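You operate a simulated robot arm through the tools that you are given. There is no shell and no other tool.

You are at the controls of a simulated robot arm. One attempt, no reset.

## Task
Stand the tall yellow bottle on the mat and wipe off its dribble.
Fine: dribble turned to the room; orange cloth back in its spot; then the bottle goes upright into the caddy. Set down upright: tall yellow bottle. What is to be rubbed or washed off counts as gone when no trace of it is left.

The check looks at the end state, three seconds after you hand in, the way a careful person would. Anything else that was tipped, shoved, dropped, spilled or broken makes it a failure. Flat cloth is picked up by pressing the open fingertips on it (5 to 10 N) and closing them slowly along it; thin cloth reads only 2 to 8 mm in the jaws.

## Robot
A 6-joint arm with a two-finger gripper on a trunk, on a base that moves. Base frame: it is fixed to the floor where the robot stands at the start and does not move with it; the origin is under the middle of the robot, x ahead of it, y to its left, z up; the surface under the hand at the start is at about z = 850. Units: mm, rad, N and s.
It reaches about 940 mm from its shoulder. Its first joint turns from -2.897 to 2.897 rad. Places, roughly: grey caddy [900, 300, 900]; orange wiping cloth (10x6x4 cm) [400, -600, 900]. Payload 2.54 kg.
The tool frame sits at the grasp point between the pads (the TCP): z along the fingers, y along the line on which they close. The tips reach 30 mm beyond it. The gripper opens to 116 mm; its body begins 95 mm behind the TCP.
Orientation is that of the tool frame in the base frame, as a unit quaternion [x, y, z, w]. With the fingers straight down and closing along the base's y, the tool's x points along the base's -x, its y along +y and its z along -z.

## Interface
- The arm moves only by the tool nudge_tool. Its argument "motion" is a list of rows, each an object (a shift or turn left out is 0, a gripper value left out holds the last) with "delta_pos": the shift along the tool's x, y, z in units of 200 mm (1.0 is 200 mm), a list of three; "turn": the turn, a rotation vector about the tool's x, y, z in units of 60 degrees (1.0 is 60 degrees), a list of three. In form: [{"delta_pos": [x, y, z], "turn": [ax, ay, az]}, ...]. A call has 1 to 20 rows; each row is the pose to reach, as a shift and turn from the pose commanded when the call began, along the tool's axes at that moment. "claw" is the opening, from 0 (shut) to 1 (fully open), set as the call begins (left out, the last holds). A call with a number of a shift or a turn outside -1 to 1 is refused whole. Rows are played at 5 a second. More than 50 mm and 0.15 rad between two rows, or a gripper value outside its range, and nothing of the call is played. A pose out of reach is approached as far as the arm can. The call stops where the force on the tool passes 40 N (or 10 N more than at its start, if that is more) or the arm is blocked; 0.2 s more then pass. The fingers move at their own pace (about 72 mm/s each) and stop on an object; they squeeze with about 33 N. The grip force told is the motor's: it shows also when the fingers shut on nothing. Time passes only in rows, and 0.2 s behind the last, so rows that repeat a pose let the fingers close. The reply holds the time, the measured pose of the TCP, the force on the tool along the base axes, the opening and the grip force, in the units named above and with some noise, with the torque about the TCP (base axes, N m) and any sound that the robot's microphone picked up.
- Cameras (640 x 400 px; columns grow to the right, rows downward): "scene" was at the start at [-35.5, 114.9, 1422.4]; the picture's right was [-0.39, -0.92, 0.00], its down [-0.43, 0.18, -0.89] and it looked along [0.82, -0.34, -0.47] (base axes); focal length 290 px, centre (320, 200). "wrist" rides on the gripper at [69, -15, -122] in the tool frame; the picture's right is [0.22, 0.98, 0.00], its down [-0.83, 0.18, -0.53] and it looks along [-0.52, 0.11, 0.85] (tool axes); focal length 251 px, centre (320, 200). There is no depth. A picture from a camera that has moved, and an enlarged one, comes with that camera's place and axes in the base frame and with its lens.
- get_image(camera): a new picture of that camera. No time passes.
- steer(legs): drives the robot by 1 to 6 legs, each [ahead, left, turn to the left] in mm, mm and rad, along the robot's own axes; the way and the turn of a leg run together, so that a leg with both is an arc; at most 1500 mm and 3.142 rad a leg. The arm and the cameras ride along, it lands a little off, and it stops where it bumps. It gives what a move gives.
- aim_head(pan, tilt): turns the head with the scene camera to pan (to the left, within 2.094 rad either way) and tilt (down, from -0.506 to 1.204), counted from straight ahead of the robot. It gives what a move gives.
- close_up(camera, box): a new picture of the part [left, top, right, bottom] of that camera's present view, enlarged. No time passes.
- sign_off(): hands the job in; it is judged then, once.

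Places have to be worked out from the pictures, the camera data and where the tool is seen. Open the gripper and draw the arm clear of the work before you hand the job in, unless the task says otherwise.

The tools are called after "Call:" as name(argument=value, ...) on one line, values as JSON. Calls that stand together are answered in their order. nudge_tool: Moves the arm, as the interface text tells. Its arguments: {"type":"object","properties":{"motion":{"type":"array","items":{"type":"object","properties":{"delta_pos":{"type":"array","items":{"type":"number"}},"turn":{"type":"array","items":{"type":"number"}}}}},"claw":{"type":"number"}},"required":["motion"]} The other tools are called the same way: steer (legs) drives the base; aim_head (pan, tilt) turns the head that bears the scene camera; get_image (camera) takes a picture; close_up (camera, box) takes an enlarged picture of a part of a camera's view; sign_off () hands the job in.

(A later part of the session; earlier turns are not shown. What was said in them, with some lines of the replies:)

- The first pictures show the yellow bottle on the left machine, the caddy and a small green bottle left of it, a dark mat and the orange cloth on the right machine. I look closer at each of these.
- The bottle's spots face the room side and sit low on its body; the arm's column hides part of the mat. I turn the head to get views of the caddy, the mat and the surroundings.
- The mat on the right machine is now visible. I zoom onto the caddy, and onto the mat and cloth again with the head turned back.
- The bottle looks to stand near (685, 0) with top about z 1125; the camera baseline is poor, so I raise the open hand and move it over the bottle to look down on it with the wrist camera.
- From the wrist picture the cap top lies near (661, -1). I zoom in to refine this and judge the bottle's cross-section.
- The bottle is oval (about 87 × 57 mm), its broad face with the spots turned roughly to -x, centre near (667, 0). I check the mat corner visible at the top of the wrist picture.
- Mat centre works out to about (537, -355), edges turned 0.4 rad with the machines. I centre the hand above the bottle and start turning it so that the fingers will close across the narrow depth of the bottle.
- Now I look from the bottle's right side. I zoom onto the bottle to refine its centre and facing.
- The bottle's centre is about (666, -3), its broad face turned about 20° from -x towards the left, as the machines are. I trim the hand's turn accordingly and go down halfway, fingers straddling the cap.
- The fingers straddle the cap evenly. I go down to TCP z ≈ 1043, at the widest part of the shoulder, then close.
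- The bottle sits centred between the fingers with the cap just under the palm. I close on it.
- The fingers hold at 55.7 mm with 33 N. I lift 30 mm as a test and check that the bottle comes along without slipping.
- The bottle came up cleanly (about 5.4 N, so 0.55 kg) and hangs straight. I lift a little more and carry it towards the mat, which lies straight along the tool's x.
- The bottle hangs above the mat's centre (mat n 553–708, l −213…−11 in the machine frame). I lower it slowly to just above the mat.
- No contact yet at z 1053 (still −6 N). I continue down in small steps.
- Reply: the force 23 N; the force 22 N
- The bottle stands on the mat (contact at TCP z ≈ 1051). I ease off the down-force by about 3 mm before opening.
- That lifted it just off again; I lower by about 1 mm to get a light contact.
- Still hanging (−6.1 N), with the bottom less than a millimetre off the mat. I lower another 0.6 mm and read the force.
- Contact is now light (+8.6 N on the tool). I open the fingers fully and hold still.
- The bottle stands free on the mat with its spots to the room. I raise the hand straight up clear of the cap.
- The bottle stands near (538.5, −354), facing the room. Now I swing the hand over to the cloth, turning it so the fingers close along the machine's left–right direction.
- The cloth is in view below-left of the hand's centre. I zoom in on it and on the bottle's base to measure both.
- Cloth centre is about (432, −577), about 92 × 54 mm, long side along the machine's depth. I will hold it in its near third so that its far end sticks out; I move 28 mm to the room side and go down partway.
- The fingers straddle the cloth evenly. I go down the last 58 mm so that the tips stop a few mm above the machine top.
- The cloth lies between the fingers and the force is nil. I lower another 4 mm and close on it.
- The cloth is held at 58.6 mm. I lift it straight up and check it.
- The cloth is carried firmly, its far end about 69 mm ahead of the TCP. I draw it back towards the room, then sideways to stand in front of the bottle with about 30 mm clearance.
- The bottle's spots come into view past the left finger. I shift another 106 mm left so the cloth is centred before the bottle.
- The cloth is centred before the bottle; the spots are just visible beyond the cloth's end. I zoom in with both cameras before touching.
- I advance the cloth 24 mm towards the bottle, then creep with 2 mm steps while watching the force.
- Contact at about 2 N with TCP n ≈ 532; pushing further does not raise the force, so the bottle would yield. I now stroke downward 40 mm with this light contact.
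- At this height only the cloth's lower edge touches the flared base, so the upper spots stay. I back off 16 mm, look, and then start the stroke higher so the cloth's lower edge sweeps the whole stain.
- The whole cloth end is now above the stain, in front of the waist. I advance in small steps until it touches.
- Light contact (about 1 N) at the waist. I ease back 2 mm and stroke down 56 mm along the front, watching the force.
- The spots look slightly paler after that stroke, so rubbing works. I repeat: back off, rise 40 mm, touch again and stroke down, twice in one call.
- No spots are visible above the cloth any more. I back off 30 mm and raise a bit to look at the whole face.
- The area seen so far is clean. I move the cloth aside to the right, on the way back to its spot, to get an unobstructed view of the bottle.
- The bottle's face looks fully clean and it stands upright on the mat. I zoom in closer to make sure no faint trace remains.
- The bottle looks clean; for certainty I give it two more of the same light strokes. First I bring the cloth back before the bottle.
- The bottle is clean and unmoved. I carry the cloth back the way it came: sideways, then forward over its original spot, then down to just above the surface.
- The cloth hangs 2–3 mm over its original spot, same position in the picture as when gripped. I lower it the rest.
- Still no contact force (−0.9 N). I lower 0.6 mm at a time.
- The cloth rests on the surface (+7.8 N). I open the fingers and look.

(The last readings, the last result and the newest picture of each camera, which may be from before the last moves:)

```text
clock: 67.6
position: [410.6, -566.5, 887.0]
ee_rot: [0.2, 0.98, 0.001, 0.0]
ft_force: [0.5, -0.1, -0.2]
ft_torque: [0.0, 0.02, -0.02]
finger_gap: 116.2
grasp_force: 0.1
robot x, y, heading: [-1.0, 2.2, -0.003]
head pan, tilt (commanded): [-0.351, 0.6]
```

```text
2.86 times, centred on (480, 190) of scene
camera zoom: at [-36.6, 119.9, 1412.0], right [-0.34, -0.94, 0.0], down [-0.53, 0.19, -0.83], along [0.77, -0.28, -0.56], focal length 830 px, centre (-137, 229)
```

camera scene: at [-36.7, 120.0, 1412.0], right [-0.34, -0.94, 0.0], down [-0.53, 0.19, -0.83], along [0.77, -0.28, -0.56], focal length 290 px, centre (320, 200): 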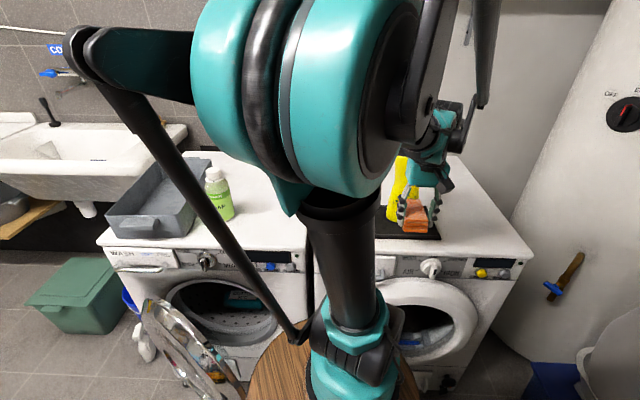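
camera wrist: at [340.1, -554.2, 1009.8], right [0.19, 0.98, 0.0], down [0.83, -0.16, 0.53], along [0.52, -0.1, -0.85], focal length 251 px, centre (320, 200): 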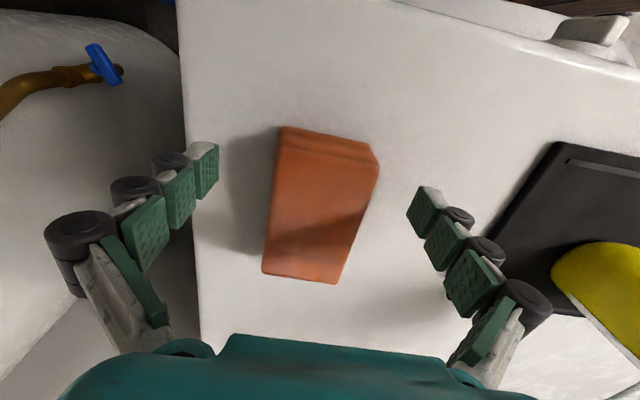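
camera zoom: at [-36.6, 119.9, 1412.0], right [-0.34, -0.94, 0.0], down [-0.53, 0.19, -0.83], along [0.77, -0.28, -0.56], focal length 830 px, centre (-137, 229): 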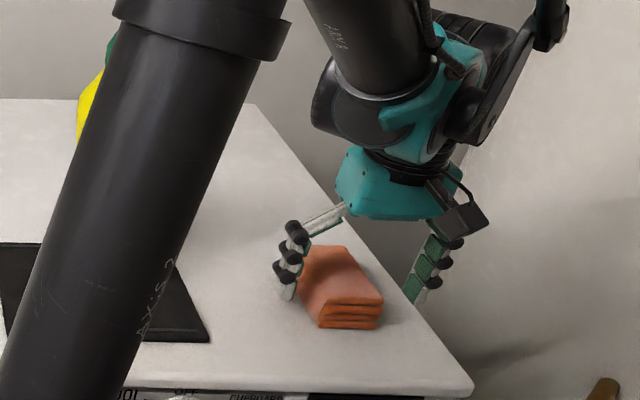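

The cloth lies back in its spot, loose fold and all. I raise the hand straight up, then swing over to the bottle turning the fingers back as before.

Call:
nudge_tool(motion=[{"delta_pos": [0, 0, -0.1]}, {"delta_pos": [0, 0, -0.3]}, {"delta_pos": [0, 0, -0.5]}, {"delta_pos": [0, 0, -0.7]}, {"delta_pos": [0, 0, -0.9]}, {"delta_pos": [0, 0, -1.0]}])

Call:
nudge_tool(motion=[{"delta_pos": [0, 0, -0.2], "turn": [0, 0, -0.1]}, {"delta_pos": [0, 0, -0.4], "turn": [0, 0, -0.2]}, {"delta_pos": [0, 0, -0.6], "turn": [0, 0, -0.3]}, {"delta_pos": [0, 0.1, -0.6], "turn": [0, 0, -0.4]}, {"delta_pos": [0, 0.25, -0.6], "turn": [0, 0, -0.5]}, {"delta_pos": [0, 0.4, -0.6], "turn": [0, 0, -0.6]}, {"delta_pos": [0, 0.55, -0.6], "turn": [0, 0, -0.7]}, {"delta_pos": [0, 0.7, -0.6], "turn": [0, 0, -0.8]}, {"delta_pos": [0, 0.85, -0.6], "turn": [0, 0, -0.9]}, {"delta_pos": [0, 0.98, -0.6], "turn": [0, 0, -1.0]}, {"delta_pos": [0, 0.98, -0.6], "turn": [0, 0, -1.0]}])

Call:
nudge_tool(motion=[{"delta_pos": [-0.1, -0.007, 0], "turn": [0, 0, -0.12]}, {"delta_pos": [-0.2, -0.014, 0], "turn": [0, 0, -0.24]}, {"delta_pos": [-0.3, -0.022, 0], "turn": [0, 0, -0.36]}, {"delta_pos": [-0.3, -0.022, 0], "turn": [0, 0, -0.48]}, {"delta_pos": [-0.3, -0.022, 0], "turn": [0, 0, -0.5]}, {"delta_pos": [-0.3, -0.022, 0], "turn": [0, 0, -0.5]}])

Call:
get_image(camera="wrist")

Call:
close_up(camera="wrist", box=[240, 0, 440, 200])

Call:
get_image(camera="scene")

```text
clock: 69.0
position: [410.9, -568.5, 1088.4]
ee_rot: [0.201, 0.98, 0.001, -0.001]
ft_force: [0.1, 0.4, -0.5]
ft_torque: [-0.01, -0.02, -0.01]
finger_gap: 116.2
grasp_force: 0.0
robot x, y, heading: [-1.5, -3.6, 0.0]
head pan, tilt (commanded): [-0.351, 0.6]
```

```text
clock: 71.4
position: [487.1, -387.8, 1208.6]
ee_rot: [-0.317, 0.949, 0.001, 0.002]
ft_force: [0.4, 0.3, 0.2]
ft_torque: [0.02, 0.02, 0.02]
finger_gap: 115.9
grasp_force: 0.0
robot x, y, heading: [0.4, 3.5, -0.004]
head pan, tilt (commanded): [-0.351, 0.6]
```

```text
clock: 72.8
position: [537.6, -354.1, 1208.4]
ee_rot: [-0.551, 0.835, 0.0, 0.001]
ft_force: [-0.3, -0.3, 0.0]
ft_torque: [-0.02, -0.01, -0.04]
finger_gap: 116.1
grasp_force: 0.1
robot x, y, heading: [-3.4, -2.2, -0.003]
head pan, tilt (commanded): [-0.351, 0.6]
```

```text
taken
camera wrist: at [524.3, -424.4, 1330.0], right [-0.98, 0.19, 0.0], down [0.16, 0.83, 0.53], along [0.1, 0.53, -0.84], focal length 251 px, centre (320, 200)
```

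wrist: 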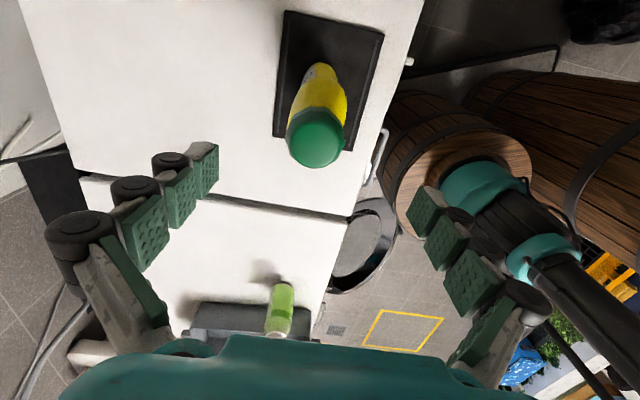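

```text
2.00 times, centred on (340, 100) of wrist
camera zoom: at [524.3, -424.4, 1330.0], right [-0.98, 0.19, 0.0], down [0.16, 0.83, 0.53], along [0.1, 0.53, -0.84], focal length 503 px, centre (280, 400)
```

zoom: 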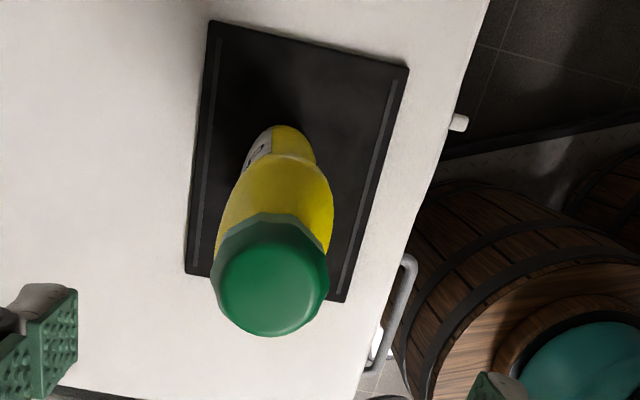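

```text
taken
camera scene: at [-36.7, 119.9, 1412.0], right [-0.34, -0.94, 0.0], down [-0.53, 0.19, -0.83], along [0.77, -0.28, -0.56], focal length 290 px, centre (320, 200)
```

scene: 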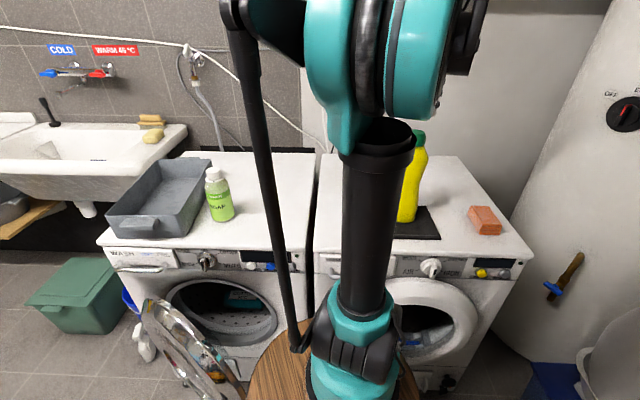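

The bottle has moved only about 2 mm back. I descend along it, shifted by that much, to the same grip height (z ≈ 1050).

Call:
nudge_tool(motion=[{"delta_pos": [0, -0.01, 0.15]}, {"delta_pos": [0, -0.01, 0.35]}, {"delta_pos": [0, -0.01, 0.5]}, {"delta_pos": [0, -0.01, 0.65]}, {"delta_pos": [0, -0.01, 0.75]}, {"delta_pos": [0, -0.01, 0.79]}, {"delta_pos": [0, -0.01, 0.79]}])

Call:
get_image(camera="wrist")

```text
clock: 74.4
position: [539.4, -355.1, 1049.9]
ee_rot: [-0.551, 0.835, 0.0, 0.0]
ft_force: [0.4, 0.4, 0.2]
ft_torque: [-0.02, -0.03, -0.01]
finger_gap: 116.1
grasp_force: 0.1
robot x, y, heading: [-6.8, 2.1, -0.001]
head pan, tilt (commanded): [-0.351, 0.6]
```

```text
taken
camera wrist: at [526.1, -425.1, 1171.6], right [-0.98, 0.19, 0.0], down [0.16, 0.83, 0.53], along [0.1, 0.53, -0.84], focal length 251 px, centre (320, 200)
```

wrist: 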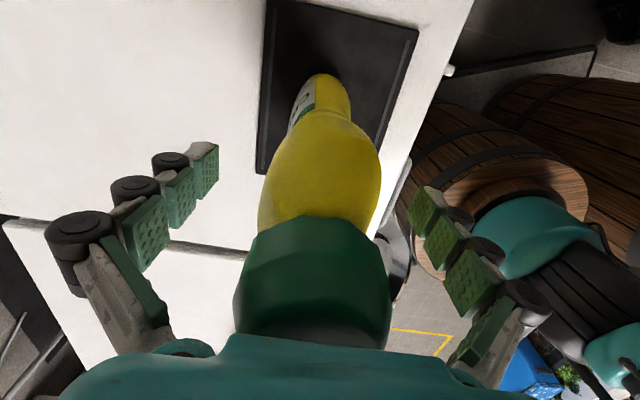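

The hand is centred on the bottle at grip height. I close the fingers.

Call:
nudge_tool(motion=[{"delta_pos": [0, 0, 0]}, {"delta_pos": [0, 0, 0]}, {"delta_pos": [0, 0, 0]}, {"delta_pos": [0, 0, 0]}, {"delta_pos": [0, 0, 0]}, {"delta_pos": [0, 0, 0]}], claw=0)

Call:
nudge_tool(motion=[{"delta_pos": [0, 0, -0.03]}, {"delta_pos": [0, 0, -0.06]}, {"delta_pos": [0, 0, -0.12]}, {"delta_pos": [0, 0, -0.2]}, {"delta_pos": [0, 0, -0.2]}])

Call:
get_image(camera="wrist")

Call:
aim_head(pan=0.2, tilt=0.5)

Call:
close_up(camera="scene", box=[260, 160, 420, 270])

```text
clock: 75.8
position: [539.2, -355.3, 1049.9]
ee_rot: [-0.551, 0.834, 0.0, 0.001]
ft_force: [1.2, -0.3, 5.4]
ft_torque: [-0.07, -0.03, 0.01]
finger_gap: 55.6
grasp_force: 32.8
robot x, y, heading: [2.0, -1.6, 0.003]
head pan, tilt (commanded): [-0.351, 0.6]
```

```text
clock: 77.0
position: [538.7, -355.4, 1089.7]
ee_rot: [-0.551, 0.835, 0.0, 0.001]
ft_force: [0.4, -0.2, -6.1]
ft_torque: [0.02, -0.01, 0.0]
finger_gap: 55.8
grasp_force: 33.1
robot x, y, heading: [-0.1, -0.5, -0.002]
head pan, tilt (commanded): [-0.351, 0.6]
```

```text
taken
camera wrist: at [525.9, -425.1, 1211.8], right [-0.98, 0.19, 0.0], down [0.16, 0.83, 0.53], along [0.1, 0.53, -0.84], focal length 251 px, centre (320, 200)
```

wrist: 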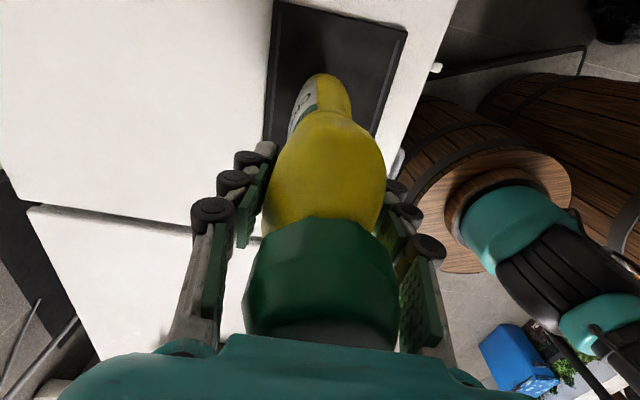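

```text
clock: 77.9
position: [540.7, -354.6, 1089.4]
ee_rot: [-0.552, 0.834, 0.001, 0.001]
ft_force: [0.3, 0.8, -7.0]
ft_torque: [-0.04, 0.0, 0.04]
finger_gap: 55.6
grasp_force: 32.9
robot x, y, heading: [2.6, -2.4, -0.001]
head pan, tilt (commanded): [0.201, 0.499]
```

```text
3.64 times, centred on (340, 215) of scene
camera zoom: at [-30.3, 168.3, 1421.1], right [0.2, -0.98, 0.0], down [-0.47, -0.1, -0.88], along [0.86, 0.17, -0.48], focal length 1056 px, centre (247, 146)
```

zoom: 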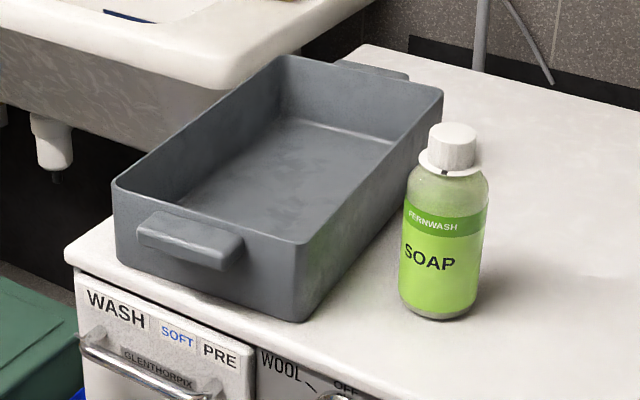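

The bottle is in hand (6 N). The caddy's rim is at z ≈ 931 with its centre near (883, 310); the soap bottle stands beside it at about (722, 150), so I carry the yellow bottle at raised height on a path bulging away from the soap.

Call:
nudge_tool(motion=[{"delta_pos": [0, 0, -0.1]}, {"delta_pos": [0, 0, -0.2]}, {"delta_pos": [0, 0, -0.3]}, {"delta_pos": [-0.1, -0.02, -0.3]}, {"delta_pos": [-0.25, -0.055, -0.3]}, {"delta_pos": [-0.4, -0.09, -0.3]}, {"delta_pos": [-0.55, -0.125, -0.3]}, {"delta_pos": [-0.7, -0.16, -0.3]}, {"delta_pos": [-0.85, -0.19, -0.3]}, {"delta_pos": [-0.95, -0.215, -0.3]}, {"delta_pos": [-0.95, -0.215, -0.3]}])

Call:
nudge_tool(motion=[{"delta_pos": [-0.1, -0.02, 0]}, {"delta_pos": [-0.25, -0.055, 0]}, {"delta_pos": [-0.4, -0.09, 0]}, {"delta_pos": [-0.55, -0.125, 0]}, {"delta_pos": [-0.7, -0.16, 0]}, {"delta_pos": [-0.85, -0.19, 0]}, {"delta_pos": [-0.95, -0.215, 0]}, {"delta_pos": [-0.95, -0.215, 0]}])

Call:
get_image(camera="scene")

Call:
get_image(camera="wrist")

```text
clock: 80.3
position: [655.2, -197.0, 1148.8]
ee_rot: [-0.551, 0.834, 0.0, 0.001]
ft_force: [0.2, 0.0, -4.9]
ft_torque: [0.02, 0.01, -0.01]
finger_gap: 55.8
grasp_force: 33.5
robot x, y, heading: [-2.7, -0.6, 0.003]
head pan, tilt (commanded): [0.201, 0.499]
```

```text
clock: 82.1
position: [767.4, -40.9, 1150.7]
ee_rot: [-0.551, 0.835, 0.0, 0.0]
ft_force: [0.4, 0.4, -5.5]
ft_torque: [0.02, 0.03, 0.02]
finger_gap: 55.2
grasp_force: 32.7
robot x, y, heading: [0.5, 1.2, 0.001]
head pan, tilt (commanded): [0.201, 0.499]
```

```text
taken
camera scene: at [-30.3, 168.5, 1421.1], right [0.2, -0.98, 0.0], down [-0.47, -0.1, -0.88], along [0.86, 0.18, -0.48], focal length 290 px, centre (320, 200)
```

scene: 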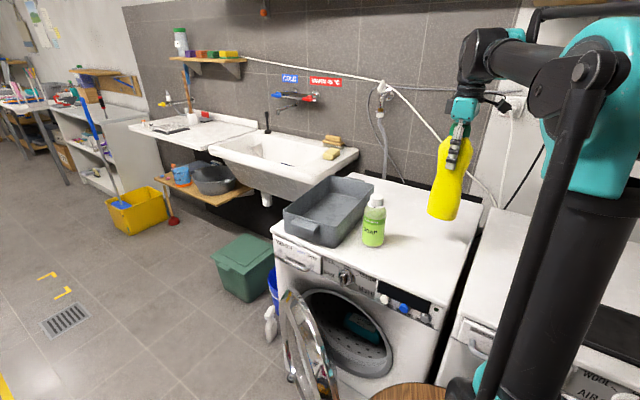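

```text
taken
camera wrist: at [754.4, -109.4, 1272.8], right [-0.98, 0.19, 0.0], down [0.16, 0.83, 0.53], along [0.1, 0.53, -0.84], focal length 251 px, centre (320, 200)
```

wrist: 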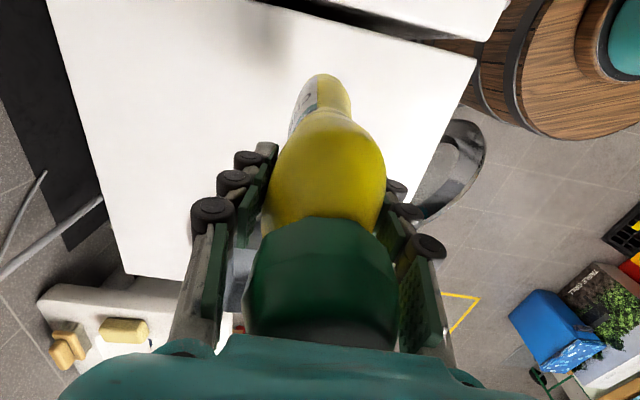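

On track at (767, −41, 1150). I continue behind the soap bottle towards the caddy.

Call:
nudge_tool(motion=[{"delta_pos": [-0.1, -0.022, 0]}, {"delta_pos": [-0.25, -0.056, 0]}, {"delta_pos": [-0.4, -0.09, 0]}, {"delta_pos": [-0.55, -0.12, 0]}, {"delta_pos": [-0.7, -0.11, 0]}, {"delta_pos": [-0.85, -0.075, 0]}, {"delta_pos": [-0.95, -0.05, 0]}, {"delta_pos": [-0.95, -0.05, 0]}])

Call:
get_image(camera="wrist")

Call:
get_image(camera="scene")

```text
clock: 83.9
position: [852.7, 131.0, 1150.4]
ee_rot: [-0.551, 0.835, 0.001, 0.001]
ft_force: [-0.4, -0.3, -6.8]
ft_torque: [0.0, -0.01, 0.0]
finger_gap: 55.7
grasp_force: 32.6
robot x, y, heading: [-0.4, -0.2, 0.006]
head pan, tilt (commanded): [0.201, 0.499]
```

```text
taken
camera wrist: at [838.8, 61.7, 1272.7], right [-0.98, 0.19, 0.0], down [0.16, 0.83, 0.53], along [0.1, 0.53, -0.85], focal length 251 px, centre (320, 200)
```

wrist: 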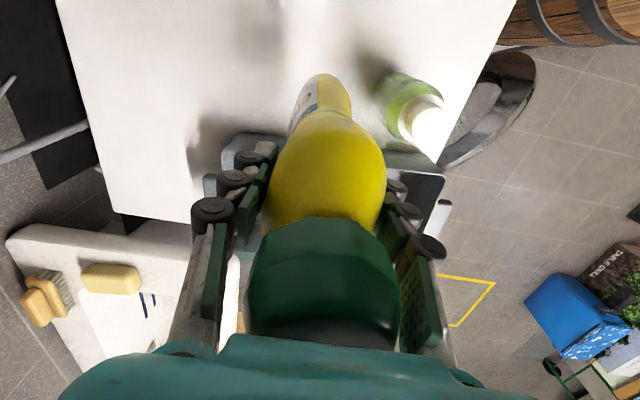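

```text
taken
camera scene: at [-30.3, 168.6, 1421.1], right [0.2, -0.98, 0.0], down [-0.47, -0.1, -0.88], along [0.86, 0.18, -0.48], focal length 290 px, centre (320, 200)
```

scene: 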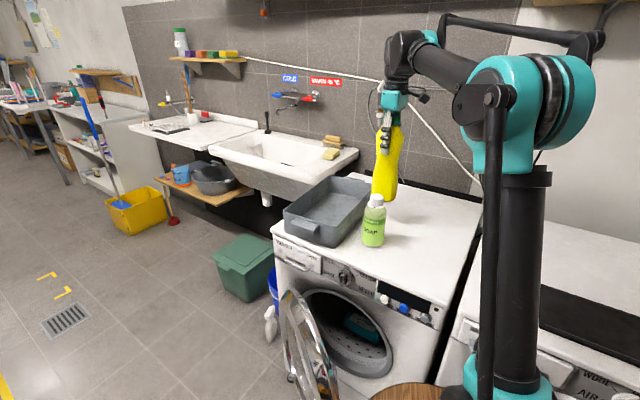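

The bottle is abreast of the caddy with the soap clear. I raise 20 mm more and move over the caddy's centre.

Call:
nudge_tool(motion=[{"delta_pos": [0, 0, -0.1]}, {"delta_pos": [-0.15, 0.035, -0.1]}, {"delta_pos": [-0.3, 0.07, -0.1]}, {"delta_pos": [-0.45, 0.105, -0.1]}, {"delta_pos": [-0.6, 0.14, -0.1]}, {"delta_pos": [-0.75, 0.18, -0.1]}, {"delta_pos": [-0.85, 0.2, -0.1]}, {"delta_pos": [-0.885, 0.21, -0.1]}, {"delta_pos": [-0.885, 0.21, -0.1]}])

Call:
get_image(camera="wrist")

Call:
close_up(camera="scene", box=[260, 80, 420, 260])

```text
clock: 85.9
position: [883.3, 310.2, 1171.0]
ee_rot: [-0.552, 0.834, 0.001, 0.001]
ft_force: [0.0, 0.1, -6.1]
ft_torque: [0.0, 0.06, -0.01]
finger_gap: 55.4
grasp_force: 33.1
robot x, y, heading: [-1.4, -3.4, -0.0]
head pan, tilt (commanded): [0.201, 0.499]
```

```text
taken
camera wrist: at [869.0, 240.8, 1292.6], right [-0.98, 0.19, 0.0], down [0.16, 0.83, 0.53], along [0.1, 0.53, -0.85], focal length 251 px, centre (320, 200)
```

wrist: 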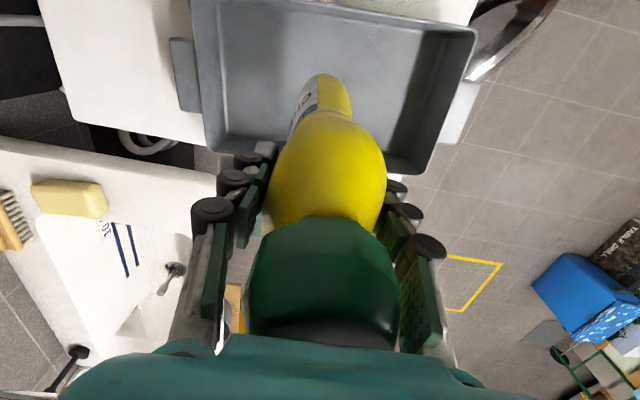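

```text
2.22 times, centred on (340, 170) of scene
camera zoom: at [-30.2, 168.7, 1421.1], right [0.2, -0.98, 0.0], down [-0.47, -0.1, -0.88], along [0.86, 0.18, -0.48], focal length 645 px, centre (276, 267)
```

zoom: 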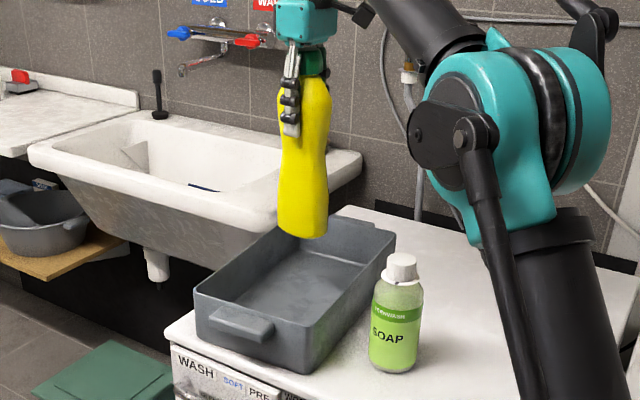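

The bottle hangs over the middle of the caddy, well inside all four walls. I lower it to just above the caddy floor.

Call:
nudge_tool(motion=[{"delta_pos": [0, 0, 0.1]}, {"delta_pos": [0, 0, 0.22]}, {"delta_pos": [0, 0, 0.34]}, {"delta_pos": [0, 0, 0.44]}, {"delta_pos": [0, 0, 0.52]}, {"delta_pos": [0, 0, 0.56]}, {"delta_pos": [0, 0, 0.56]}])

Call:
get_image(camera="wrist")

Call:
close_up(camera="scene", box=[260, 80, 420, 260])

```text
clock: 87.5
position: [883.6, 311.6, 1058.0]
ee_rot: [-0.551, 0.834, 0.001, 0.0]
ft_force: [-0.8, 0.6, -5.8]
ft_torque: [-0.02, 0.02, 0.01]
finger_gap: 55.1
grasp_force: 32.8
robot x, y, heading: [1.5, 1.2, 0.0]
head pan, tilt (commanded): [0.201, 0.499]
```

```text
taken
camera wrist: at [869.8, 241.2, 1180.4], right [-0.98, 0.19, 0.0], down [0.16, 0.83, 0.53], along [0.1, 0.53, -0.85], focal length 251 px, centre (320, 200)
```

wrist: 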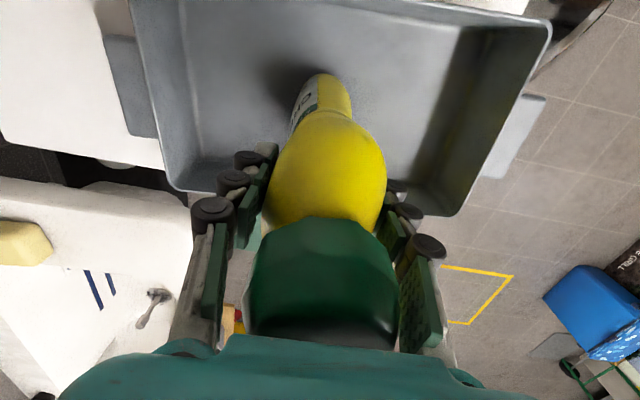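

```text
2.22 times, centred on (340, 170) of scene
camera zoom: at [-30.2, 168.7, 1421.1], right [0.2, -0.98, 0.0], down [-0.47, -0.1, -0.88], along [0.86, 0.17, -0.48], focal length 645 px, centre (276, 267)
```

zoom: 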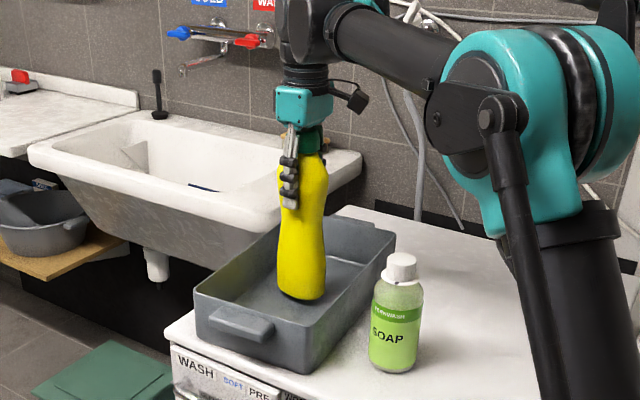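

The bottle is inside the caddy, free of the walls, still hanging at −5.8 N. I lower in small steps to feel the floor.

Call:
nudge_tool(motion=[{"delta_pos": [0, 0, 0.01]}, {"delta_pos": [0, 0, 0.02]}, {"delta_pos": [0, 0, 0.02]}])

Call:
nudge_tool(motion=[{"delta_pos": [0, 0, 0.005]}, {"delta_pos": [0, 0, 0.008]}, {"delta_pos": [0, 0, 0.008]}])

```text
clock: 88.3
position: [882.7, 311.8, 1054.3]
ee_rot: [-0.551, 0.835, 0.0, 0.001]
ft_force: [0.4, 0.3, -5.7]
ft_torque: [-0.01, 0.01, 0.0]
finger_gap: 55.6
grasp_force: 32.7
robot x, y, heading: [2.9, 4.8, 0.004]
head pan, tilt (commanded): [0.201, 0.499]
```

```text
clock: 89.1
position: [883.5, 309.9, 1052.3]
ee_rot: [-0.552, 0.834, 0.0, 0.0]
ft_force: [-0.1, -0.1, -6.3]
ft_torque: [-0.02, -0.03, 0.01]
finger_gap: 55.4
grasp_force: 32.4
robot x, y, heading: [1.1, -0.4, 0.006]
head pan, tilt (commanded): [0.201, 0.499]
```

Still free at z ≈ 1052. I go on lowering by about 1.5 mm and then 1 mm, reading the force each time.

Call:
nudge_tool(motion=[{"delta_pos": [0, 0, 0.004]}, {"delta_pos": [0, 0, 0.007]}, {"delta_pos": [0, 0, 0.007]}])

Call:
nudge_tool(motion=[{"delta_pos": [0, 0, 0.005]}, {"delta_pos": [0, 0, 0.005]}])

```text
clock: 89.9
position: [883.4, 311.1, 1050.4]
ee_rot: [-0.552, 0.834, 0.0, 0.0]
ft_force: [0.8, -0.1, -6.0]
ft_torque: [-0.01, 0.05, -0.04]
finger_gap: 55.7
grasp_force: 32.8
robot x, y, heading: [3.2, -2.7, -0.002]
head pan, tilt (commanded): [0.201, 0.499]
```

```text
clock: 90.5
position: [884.7, 310.9, 1049.4]
ee_rot: [-0.551, 0.834, 0.0, 0.0]
ft_force: [0.2, 0.0, -5.3]
ft_torque: [0.01, 0.04, 0.03]
finger_gap: 55.6
grasp_force: 32.5
robot x, y, heading: [-3.8, -0.7, 0.0]
head pan, tilt (commanded): [0.201, 0.499]
```

At z ≈ 1049.4 there is still no floor contact. I continue in 1 mm steps.

Call:
nudge_tool(motion=[{"delta_pos": [0, 0, 0.004]}, {"delta_pos": [0, 0, 0.004]}])

Call:
nudge_tool(motion=[{"delta_pos": [0, 0, 0.004]}, {"delta_pos": [0, 0, 0.004]}])

```text
clock: 91.1
position: [883.9, 310.3, 1048.6]
ee_rot: [-0.551, 0.834, 0.0, 0.0]
ft_force: [0.6, -0.1, -6.4]
ft_torque: [-0.01, 0.02, -0.01]
finger_gap: 55.8
grasp_force: 32.8
robot x, y, heading: [-2.0, -2.7, -0.001]
head pan, tilt (commanded): [0.201, 0.499]
```

```text
clock: 91.7
position: [883.2, 309.6, 1049.1]
ee_rot: [-0.551, 0.834, 0.001, 0.001]
ft_force: [-0.7, 0.7, -6.3]
ft_torque: [-0.01, 0.02, 0.01]
finger_gap: 55.9
grasp_force: 33.0
robot x, y, heading: [-1.4, -0.9, 0.003]
head pan, tilt (commanded): [0.201, 0.499]
```

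No contact yet (−6.3 N). I keep lowering by 0.8 mm per call.

Call:
nudge_tool(motion=[{"delta_pos": [0, 0, 0.004]}, {"delta_pos": [0, 0, 0.004]}])

Call:
nudge_tool(motion=[{"delta_pos": [0, 0, 0.003]}, {"delta_pos": [0, 0, 0.003]}])

```text
clock: 92.3
position: [883.5, 310.5, 1049.2]
ee_rot: [-0.552, 0.834, 0.0, 0.001]
ft_force: [0.7, 0.1, -6.3]
ft_torque: [-0.04, 0.0, 0.04]
finger_gap: 55.4
grasp_force: 33.2
robot x, y, heading: [-0.9, -2.2, 0.001]
head pan, tilt (commanded): [0.201, 0.499]
```

```text
clock: 92.9
position: [884.4, 310.0, 1047.2]
ee_rot: [-0.552, 0.834, 0.001, 0.001]
ft_force: [-0.2, -0.7, -6.3]
ft_torque: [0.0, 0.01, -0.03]
finger_gap: 55.5
grasp_force: 33.6
robot x, y, heading: [-3.4, 1.0, -0.0]
head pan, tilt (commanded): [0.201, 0.499]
```

Still hanging at z ≈ 1047.5; the floor of the caddy must be a millimetre or two lower. I continue the same way.

Call:
nudge_tool(motion=[{"delta_pos": [0, 0, 0.004]}, {"delta_pos": [0, 0, 0.004]}])

Call:
nudge_tool(motion=[{"delta_pos": [0, 0, 0.003]}, {"delta_pos": [0, 0, 0.003]}])

Call:
close_up(camera="scene", box=[300, 120, 380, 240])

```text
clock: 93.5
position: [883.8, 310.0, 1046.7]
ee_rot: [-0.551, 0.834, 0.001, 0.0]
ft_force: [0.4, 0.7, -1.3]
ft_torque: [0.08, -0.1, 0.01]
finger_gap: 55.4
grasp_force: 33.2
robot x, y, heading: [3.0, -3.8, 0.001]
head pan, tilt (commanded): [0.201, 0.499]
```

```text
clock: 94.1
position: [882.3, 309.2, 1046.2]
ee_rot: [-0.552, 0.834, 0.001, 0.001]
ft_force: [3.8, 0.4, 12.7]
ft_torque: [0.28, -0.33, 0.0]
finger_gap: 55.6
grasp_force: 33.2
robot x, y, heading: [1.5, -1.0, 0.005]
head pan, tilt (commanded): [0.201, 0.499]
```

```text
3.33 times, centred on (340, 180) of scene
camera zoom: at [-30.8, 168.5, 1421.1], right [0.2, -0.98, 0.0], down [-0.47, -0.1, -0.88], along [0.86, 0.18, -0.48], focal length 968 px, centre (253, 267)
```

zoom: 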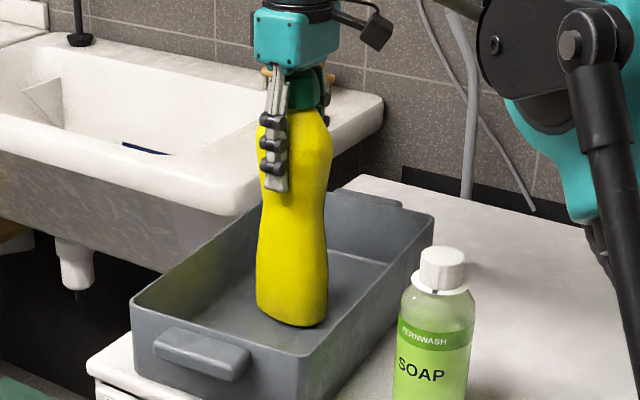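

The bottle touches the caddy floor (12.7 N, slightly one-sided). I ease off 0.4 mm, then open the fingers.

Call:
nudge_tool(motion=[{"delta_pos": [0, 0, -0.002]}, {"delta_pos": [0, 0, -0.002]}])

Call:
nudge_tool(motion=[{"delta_pos": [0, 0, 0]}, {"delta_pos": [0, 0, 0]}, {"delta_pos": [0, 0, 0]}, {"delta_pos": [0, 0, 0]}, {"delta_pos": [0, 0, 0]}], claw=1)

Call:
get_image(camera="wrist")

Call:
close_up(camera="scene", box=[300, 120, 380, 240])

```text
clock: 94.7
position: [882.3, 309.6, 1047.5]
ee_rot: [-0.552, 0.834, 0.001, 0.001]
ft_force: [3.1, -0.1, 8.8]
ft_torque: [0.08, -0.23, -0.01]
finger_gap: 55.7
grasp_force: 32.7
robot x, y, heading: [-1.9, -5.6, 0.001]
head pan, tilt (commanded): [0.201, 0.499]
```

```text
clock: 95.9
position: [881.8, 309.8, 1047.7]
ee_rot: [-0.551, 0.834, 0.001, 0.002]
ft_force: [-0.2, 0.3, 0.3]
ft_torque: [-0.02, 0.03, 0.01]
finger_gap: 116.0
grasp_force: 0.0
robot x, y, heading: [0.6, 2.9, 0.001]
head pan, tilt (commanded): [0.201, 0.499]
```

```text
taken
camera wrist: at [869.4, 240.8, 1168.8], right [-0.98, 0.19, 0.0], down [0.16, 0.83, 0.53], along [0.1, 0.53, -0.84], focal length 251 px, centre (320, 200)
```

wrist: 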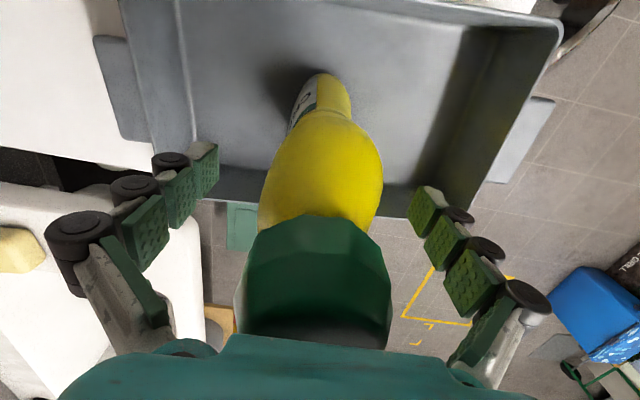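

```text
3.33 times, centred on (340, 180) of scene
camera zoom: at [-30.5, 168.6, 1421.1], right [0.2, -0.98, 0.0], down [-0.47, -0.1, -0.88], along [0.86, 0.17, -0.48], focal length 968 px, centre (253, 267)
```

zoom: 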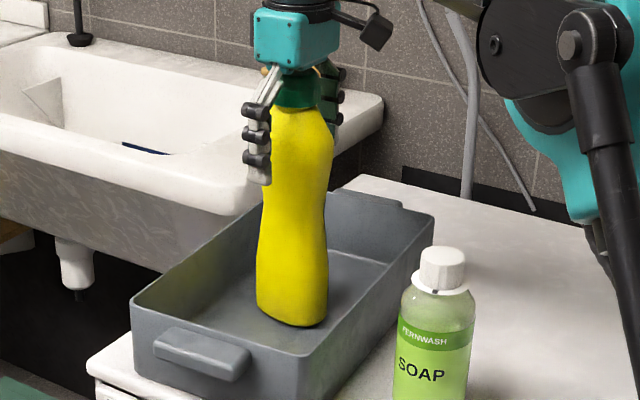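

The bottle stands free and upright in the caddy. I raise the hand straight up past the cap.

Call:
nudge_tool(motion=[{"delta_pos": [0, 0, -0.1]}, {"delta_pos": [0, 0, -0.25]}, {"delta_pos": [0, 0, -0.45]}, {"delta_pos": [0, 0, -0.65]}, {"delta_pos": [0, 0, -0.8]}, {"delta_pos": [0, 0, -0.8]}])

Call:
get_image(camera="wrist")

Call:
close_up(camera="scene", box=[280, 100, 420, 260])

```text
clock: 97.3
position: [882.6, 311.0, 1207.5]
ee_rot: [-0.551, 0.834, 0.0, 0.0]
ft_force: [-0.2, 1.3, -0.6]
ft_torque: [0.02, 0.05, -0.01]
finger_gap: 116.2
grasp_force: 0.1
robot x, y, heading: [-0.8, -2.5, -0.001]
head pan, tilt (commanded): [0.201, 0.499]
```

```text
taken
camera wrist: at [868.9, 240.6, 1328.6], right [-0.98, 0.19, 0.0], down [0.16, 0.83, 0.53], along [0.1, 0.53, -0.84], focal length 251 px, centre (320, 200)
```

wrist: 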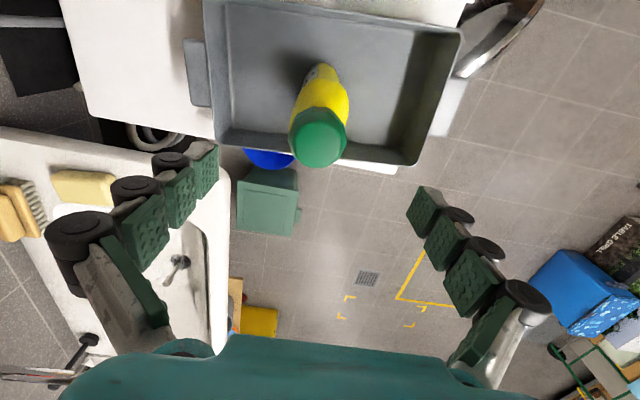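

```text
2.50 times, centred on (350, 180) of scene
camera zoom: at [-30.5, 168.6, 1421.1], right [0.2, -0.98, 0.0], down [-0.47, -0.1, -0.88], along [0.86, 0.17, -0.48], focal length 726 px, centre (245, 250)
```

zoom: 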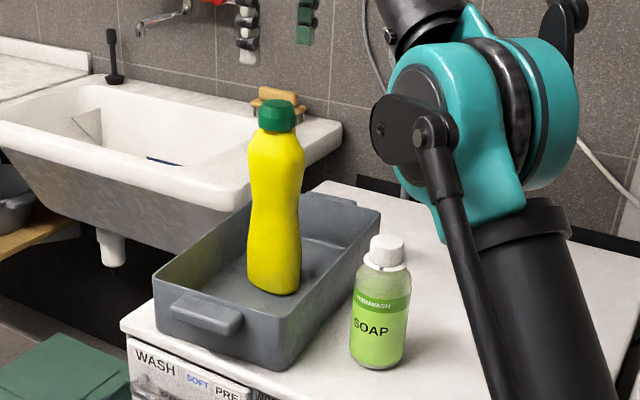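

The bottle stands upright and clean in the caddy, soap untouched. I draw the arm away to the right at height and then check the whole scene.

Call:
nudge_tool(motion=[{"delta_pos": [0.1, 0, -0.05]}, {"delta_pos": [0.3, 0, -0.1]}, {"delta_pos": [0.5, 0, -0.1]}, {"delta_pos": [0.7, 0.0, -0.1]}, {"delta_pos": [0.9, 0.05, -0.1]}, {"delta_pos": [1.0, 0.2, -0.1]}, {"delta_pos": [1.0, 0.4, -0.1]}, {"delta_pos": [1.0, 0.4, -0.1]}])

Call:
get_image(camera="scene")

Call:
close_up(camera="scene", box=[300, 120, 400, 250])

Call:
aim_head(pan=-0.9, tilt=0.6)

Call:
get_image(camera="scene")

Call:
close_up(camera="scene", box=[200, 150, 360, 250])

```text
clock: 99.1
position: [730.7, 157.2, 1226.0]
ee_rot: [-0.551, 0.835, 0.001, 0.001]
ft_force: [0.0, 0.2, 0.1]
ft_torque: [-0.01, 0.03, 0.02]
finger_gap: 115.9
grasp_force: 0.1
robot x, y, heading: [-2.5, 3.1, 0.002]
head pan, tilt (commanded): [0.201, 0.499]
```

```text
taken
camera scene: at [-30.4, 168.5, 1421.1], right [0.2, -0.98, 0.0], down [-0.47, -0.1, -0.88], along [0.86, 0.17, -0.48], focal length 290 px, centre (320, 200)
```

scene: 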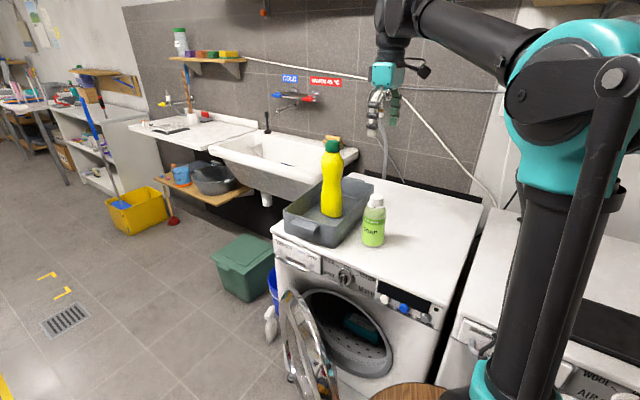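

```text
3.08 times, centred on (350, 185) of scene
camera zoom: at [-30.4, 168.5, 1421.1], right [0.2, -0.98, 0.0], down [-0.47, -0.1, -0.88], along [0.86, 0.17, -0.48], focal length 894 px, centre (228, 246)
```

zoom: 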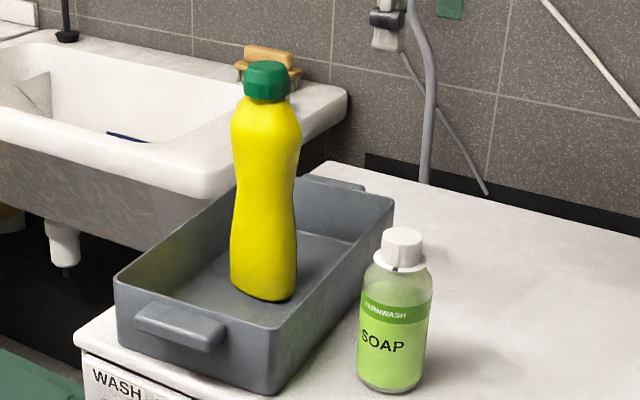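

```text
clock: 100.5
position: [730.4, 156.9, 1226.7]
ee_rot: [-0.552, 0.834, 0.0, 0.002]
ft_force: [0.2, -0.9, 0.5]
ft_torque: [-0.01, -0.01, 0.01]
finger_gap: 116.2
grasp_force: 0.1
robot x, y, heading: [0.3, 3.8, 0.002]
head pan, tilt (commanded): [-0.901, 0.6]
```

```text
taken
camera scene: at [-64.7, 81.2, 1412.0], right [-0.78, -0.62, 0.0], down [-0.35, 0.44, -0.83], along [0.51, -0.65, -0.56], focal length 290 px, centre (320, 200)
```

scene: 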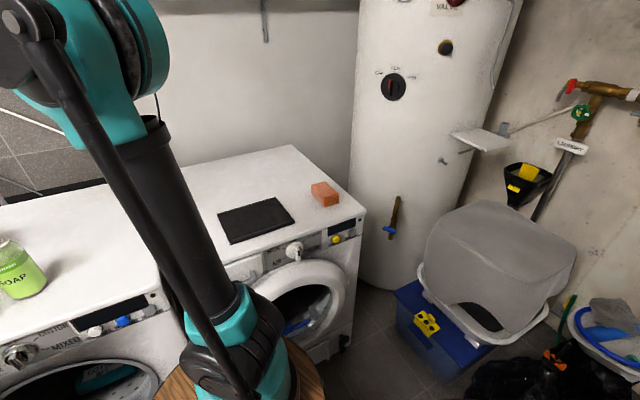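

```text
4.00 times, centred on (280, 200) of scene
camera zoom: at [-64.7, 81.2, 1412.0], right [-0.78, -0.62, 0.0], down [-0.35, 0.44, -0.83], along [0.51, -0.65, -0.56], focal length 1162 px, centre (480, 200)
```

zoom: 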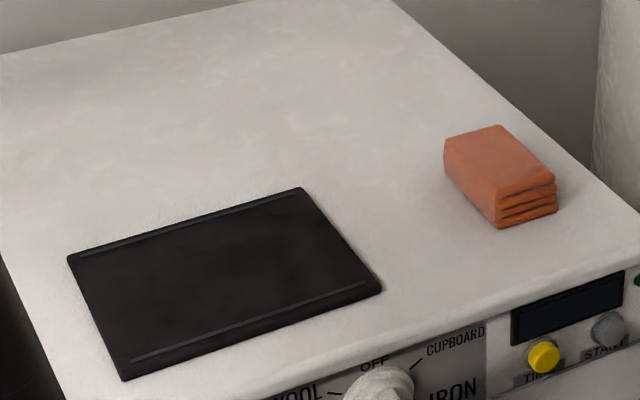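

Cloth, mat and soap are all in their places, and the bottle is upright in the caddy. I move the hand a bit further away from the caddy and take one last close look at the bottle.

Call:
nudge_tool(motion=[{"delta_pos": [0.2, 0, 0]}, {"delta_pos": [0.4, 0, 0]}, {"delta_pos": [0.6, 0, 0]}, {"delta_pos": [0.8, 0, 0]}, {"delta_pos": [0.8, 0, 0]}])

Call:
aim_head(pan=0.2, tilt=0.5)

Call:
close_up(camera="scene", box=[310, 130, 370, 230])

Call:
get_image(camera="scene")

```text
clock: 101.7
position: [668.0, 10.8, 1225.9]
ee_rot: [-0.551, 0.835, 0.001, 0.001]
ft_force: [0.2, 0.9, -0.1]
ft_torque: [0.05, -0.02, 0.01]
finger_gap: 115.9
grasp_force: 0.0
robot x, y, heading: [-0.2, 1.0, -0.001]
head pan, tilt (commanded): [-0.901, 0.6]
```

```text
clock: 103.0
position: [667.7, 11.3, 1225.6]
ee_rot: [-0.551, 0.834, 0.001, 0.0]
ft_force: [0.0, 0.1, -0.1]
ft_torque: [-0.01, -0.04, 0.0]
finger_gap: 115.9
grasp_force: 0.1
robot x, y, heading: [-2.4, 0.8, -0.002]
head pan, tilt (commanded): [0.201, 0.499]
```

```text
4.00 times, centred on (340, 180) of scene
camera zoom: at [-30.5, 168.5, 1421.1], right [0.2, -0.98, 0.0], down [-0.47, -0.1, -0.88], along [0.86, 0.17, -0.48], focal length 1162 px, centre (240, 280)
```

zoom: 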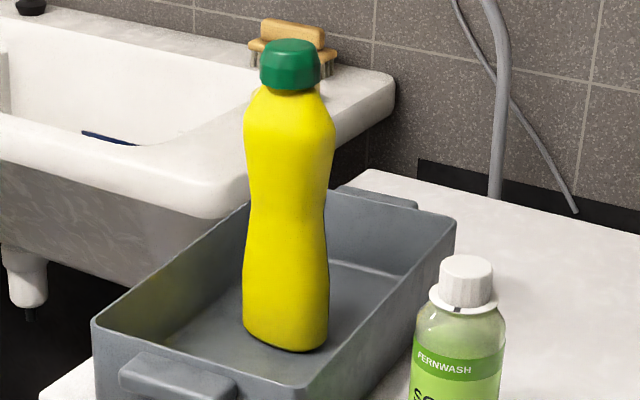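

```text
taken
camera scene: at [-30.5, 168.5, 1421.1], right [0.2, -0.98, 0.0], down [-0.47, -0.1, -0.88], along [0.86, 0.17, -0.48], focal length 290 px, centre (320, 200)
```

scene: 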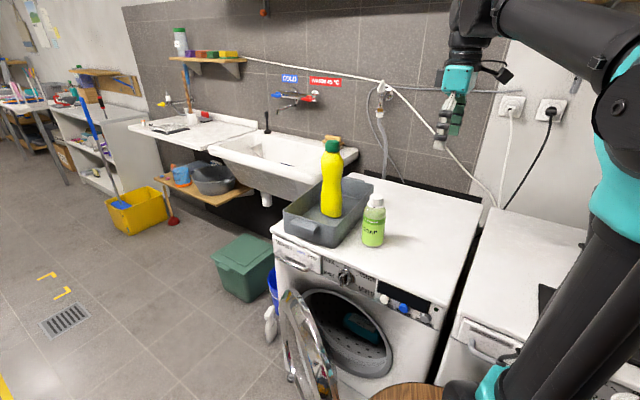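

The bottle stands clean and upright in the caddy, its wiped face to the room. The cloth is back in its spot, the gripper is open and the arm is clear, so I hand the job in.

Call:
sign_off()

```text
The job is handed in.
```

The yellow bottle is clean and standing upright in the caddy. The side that had the dribble faces the room, and close-up pictures show no trace of it.

- **Wiping:** I stood the bottle on the mat with the dribble to the room. The spots disappeared after a few light downward strokes with the orange cloth, and I added two more strokes to be sure. The bottle shifted about 2 mm on the mat during this.
- **Cloth:** It is back in its spot, within about 2 mm of where it was.
- **Everything else:** The last pictures show nothing else tipped or moved; the soap bottle and mat are where they were. The gripper is open and the arm is clear of the work.
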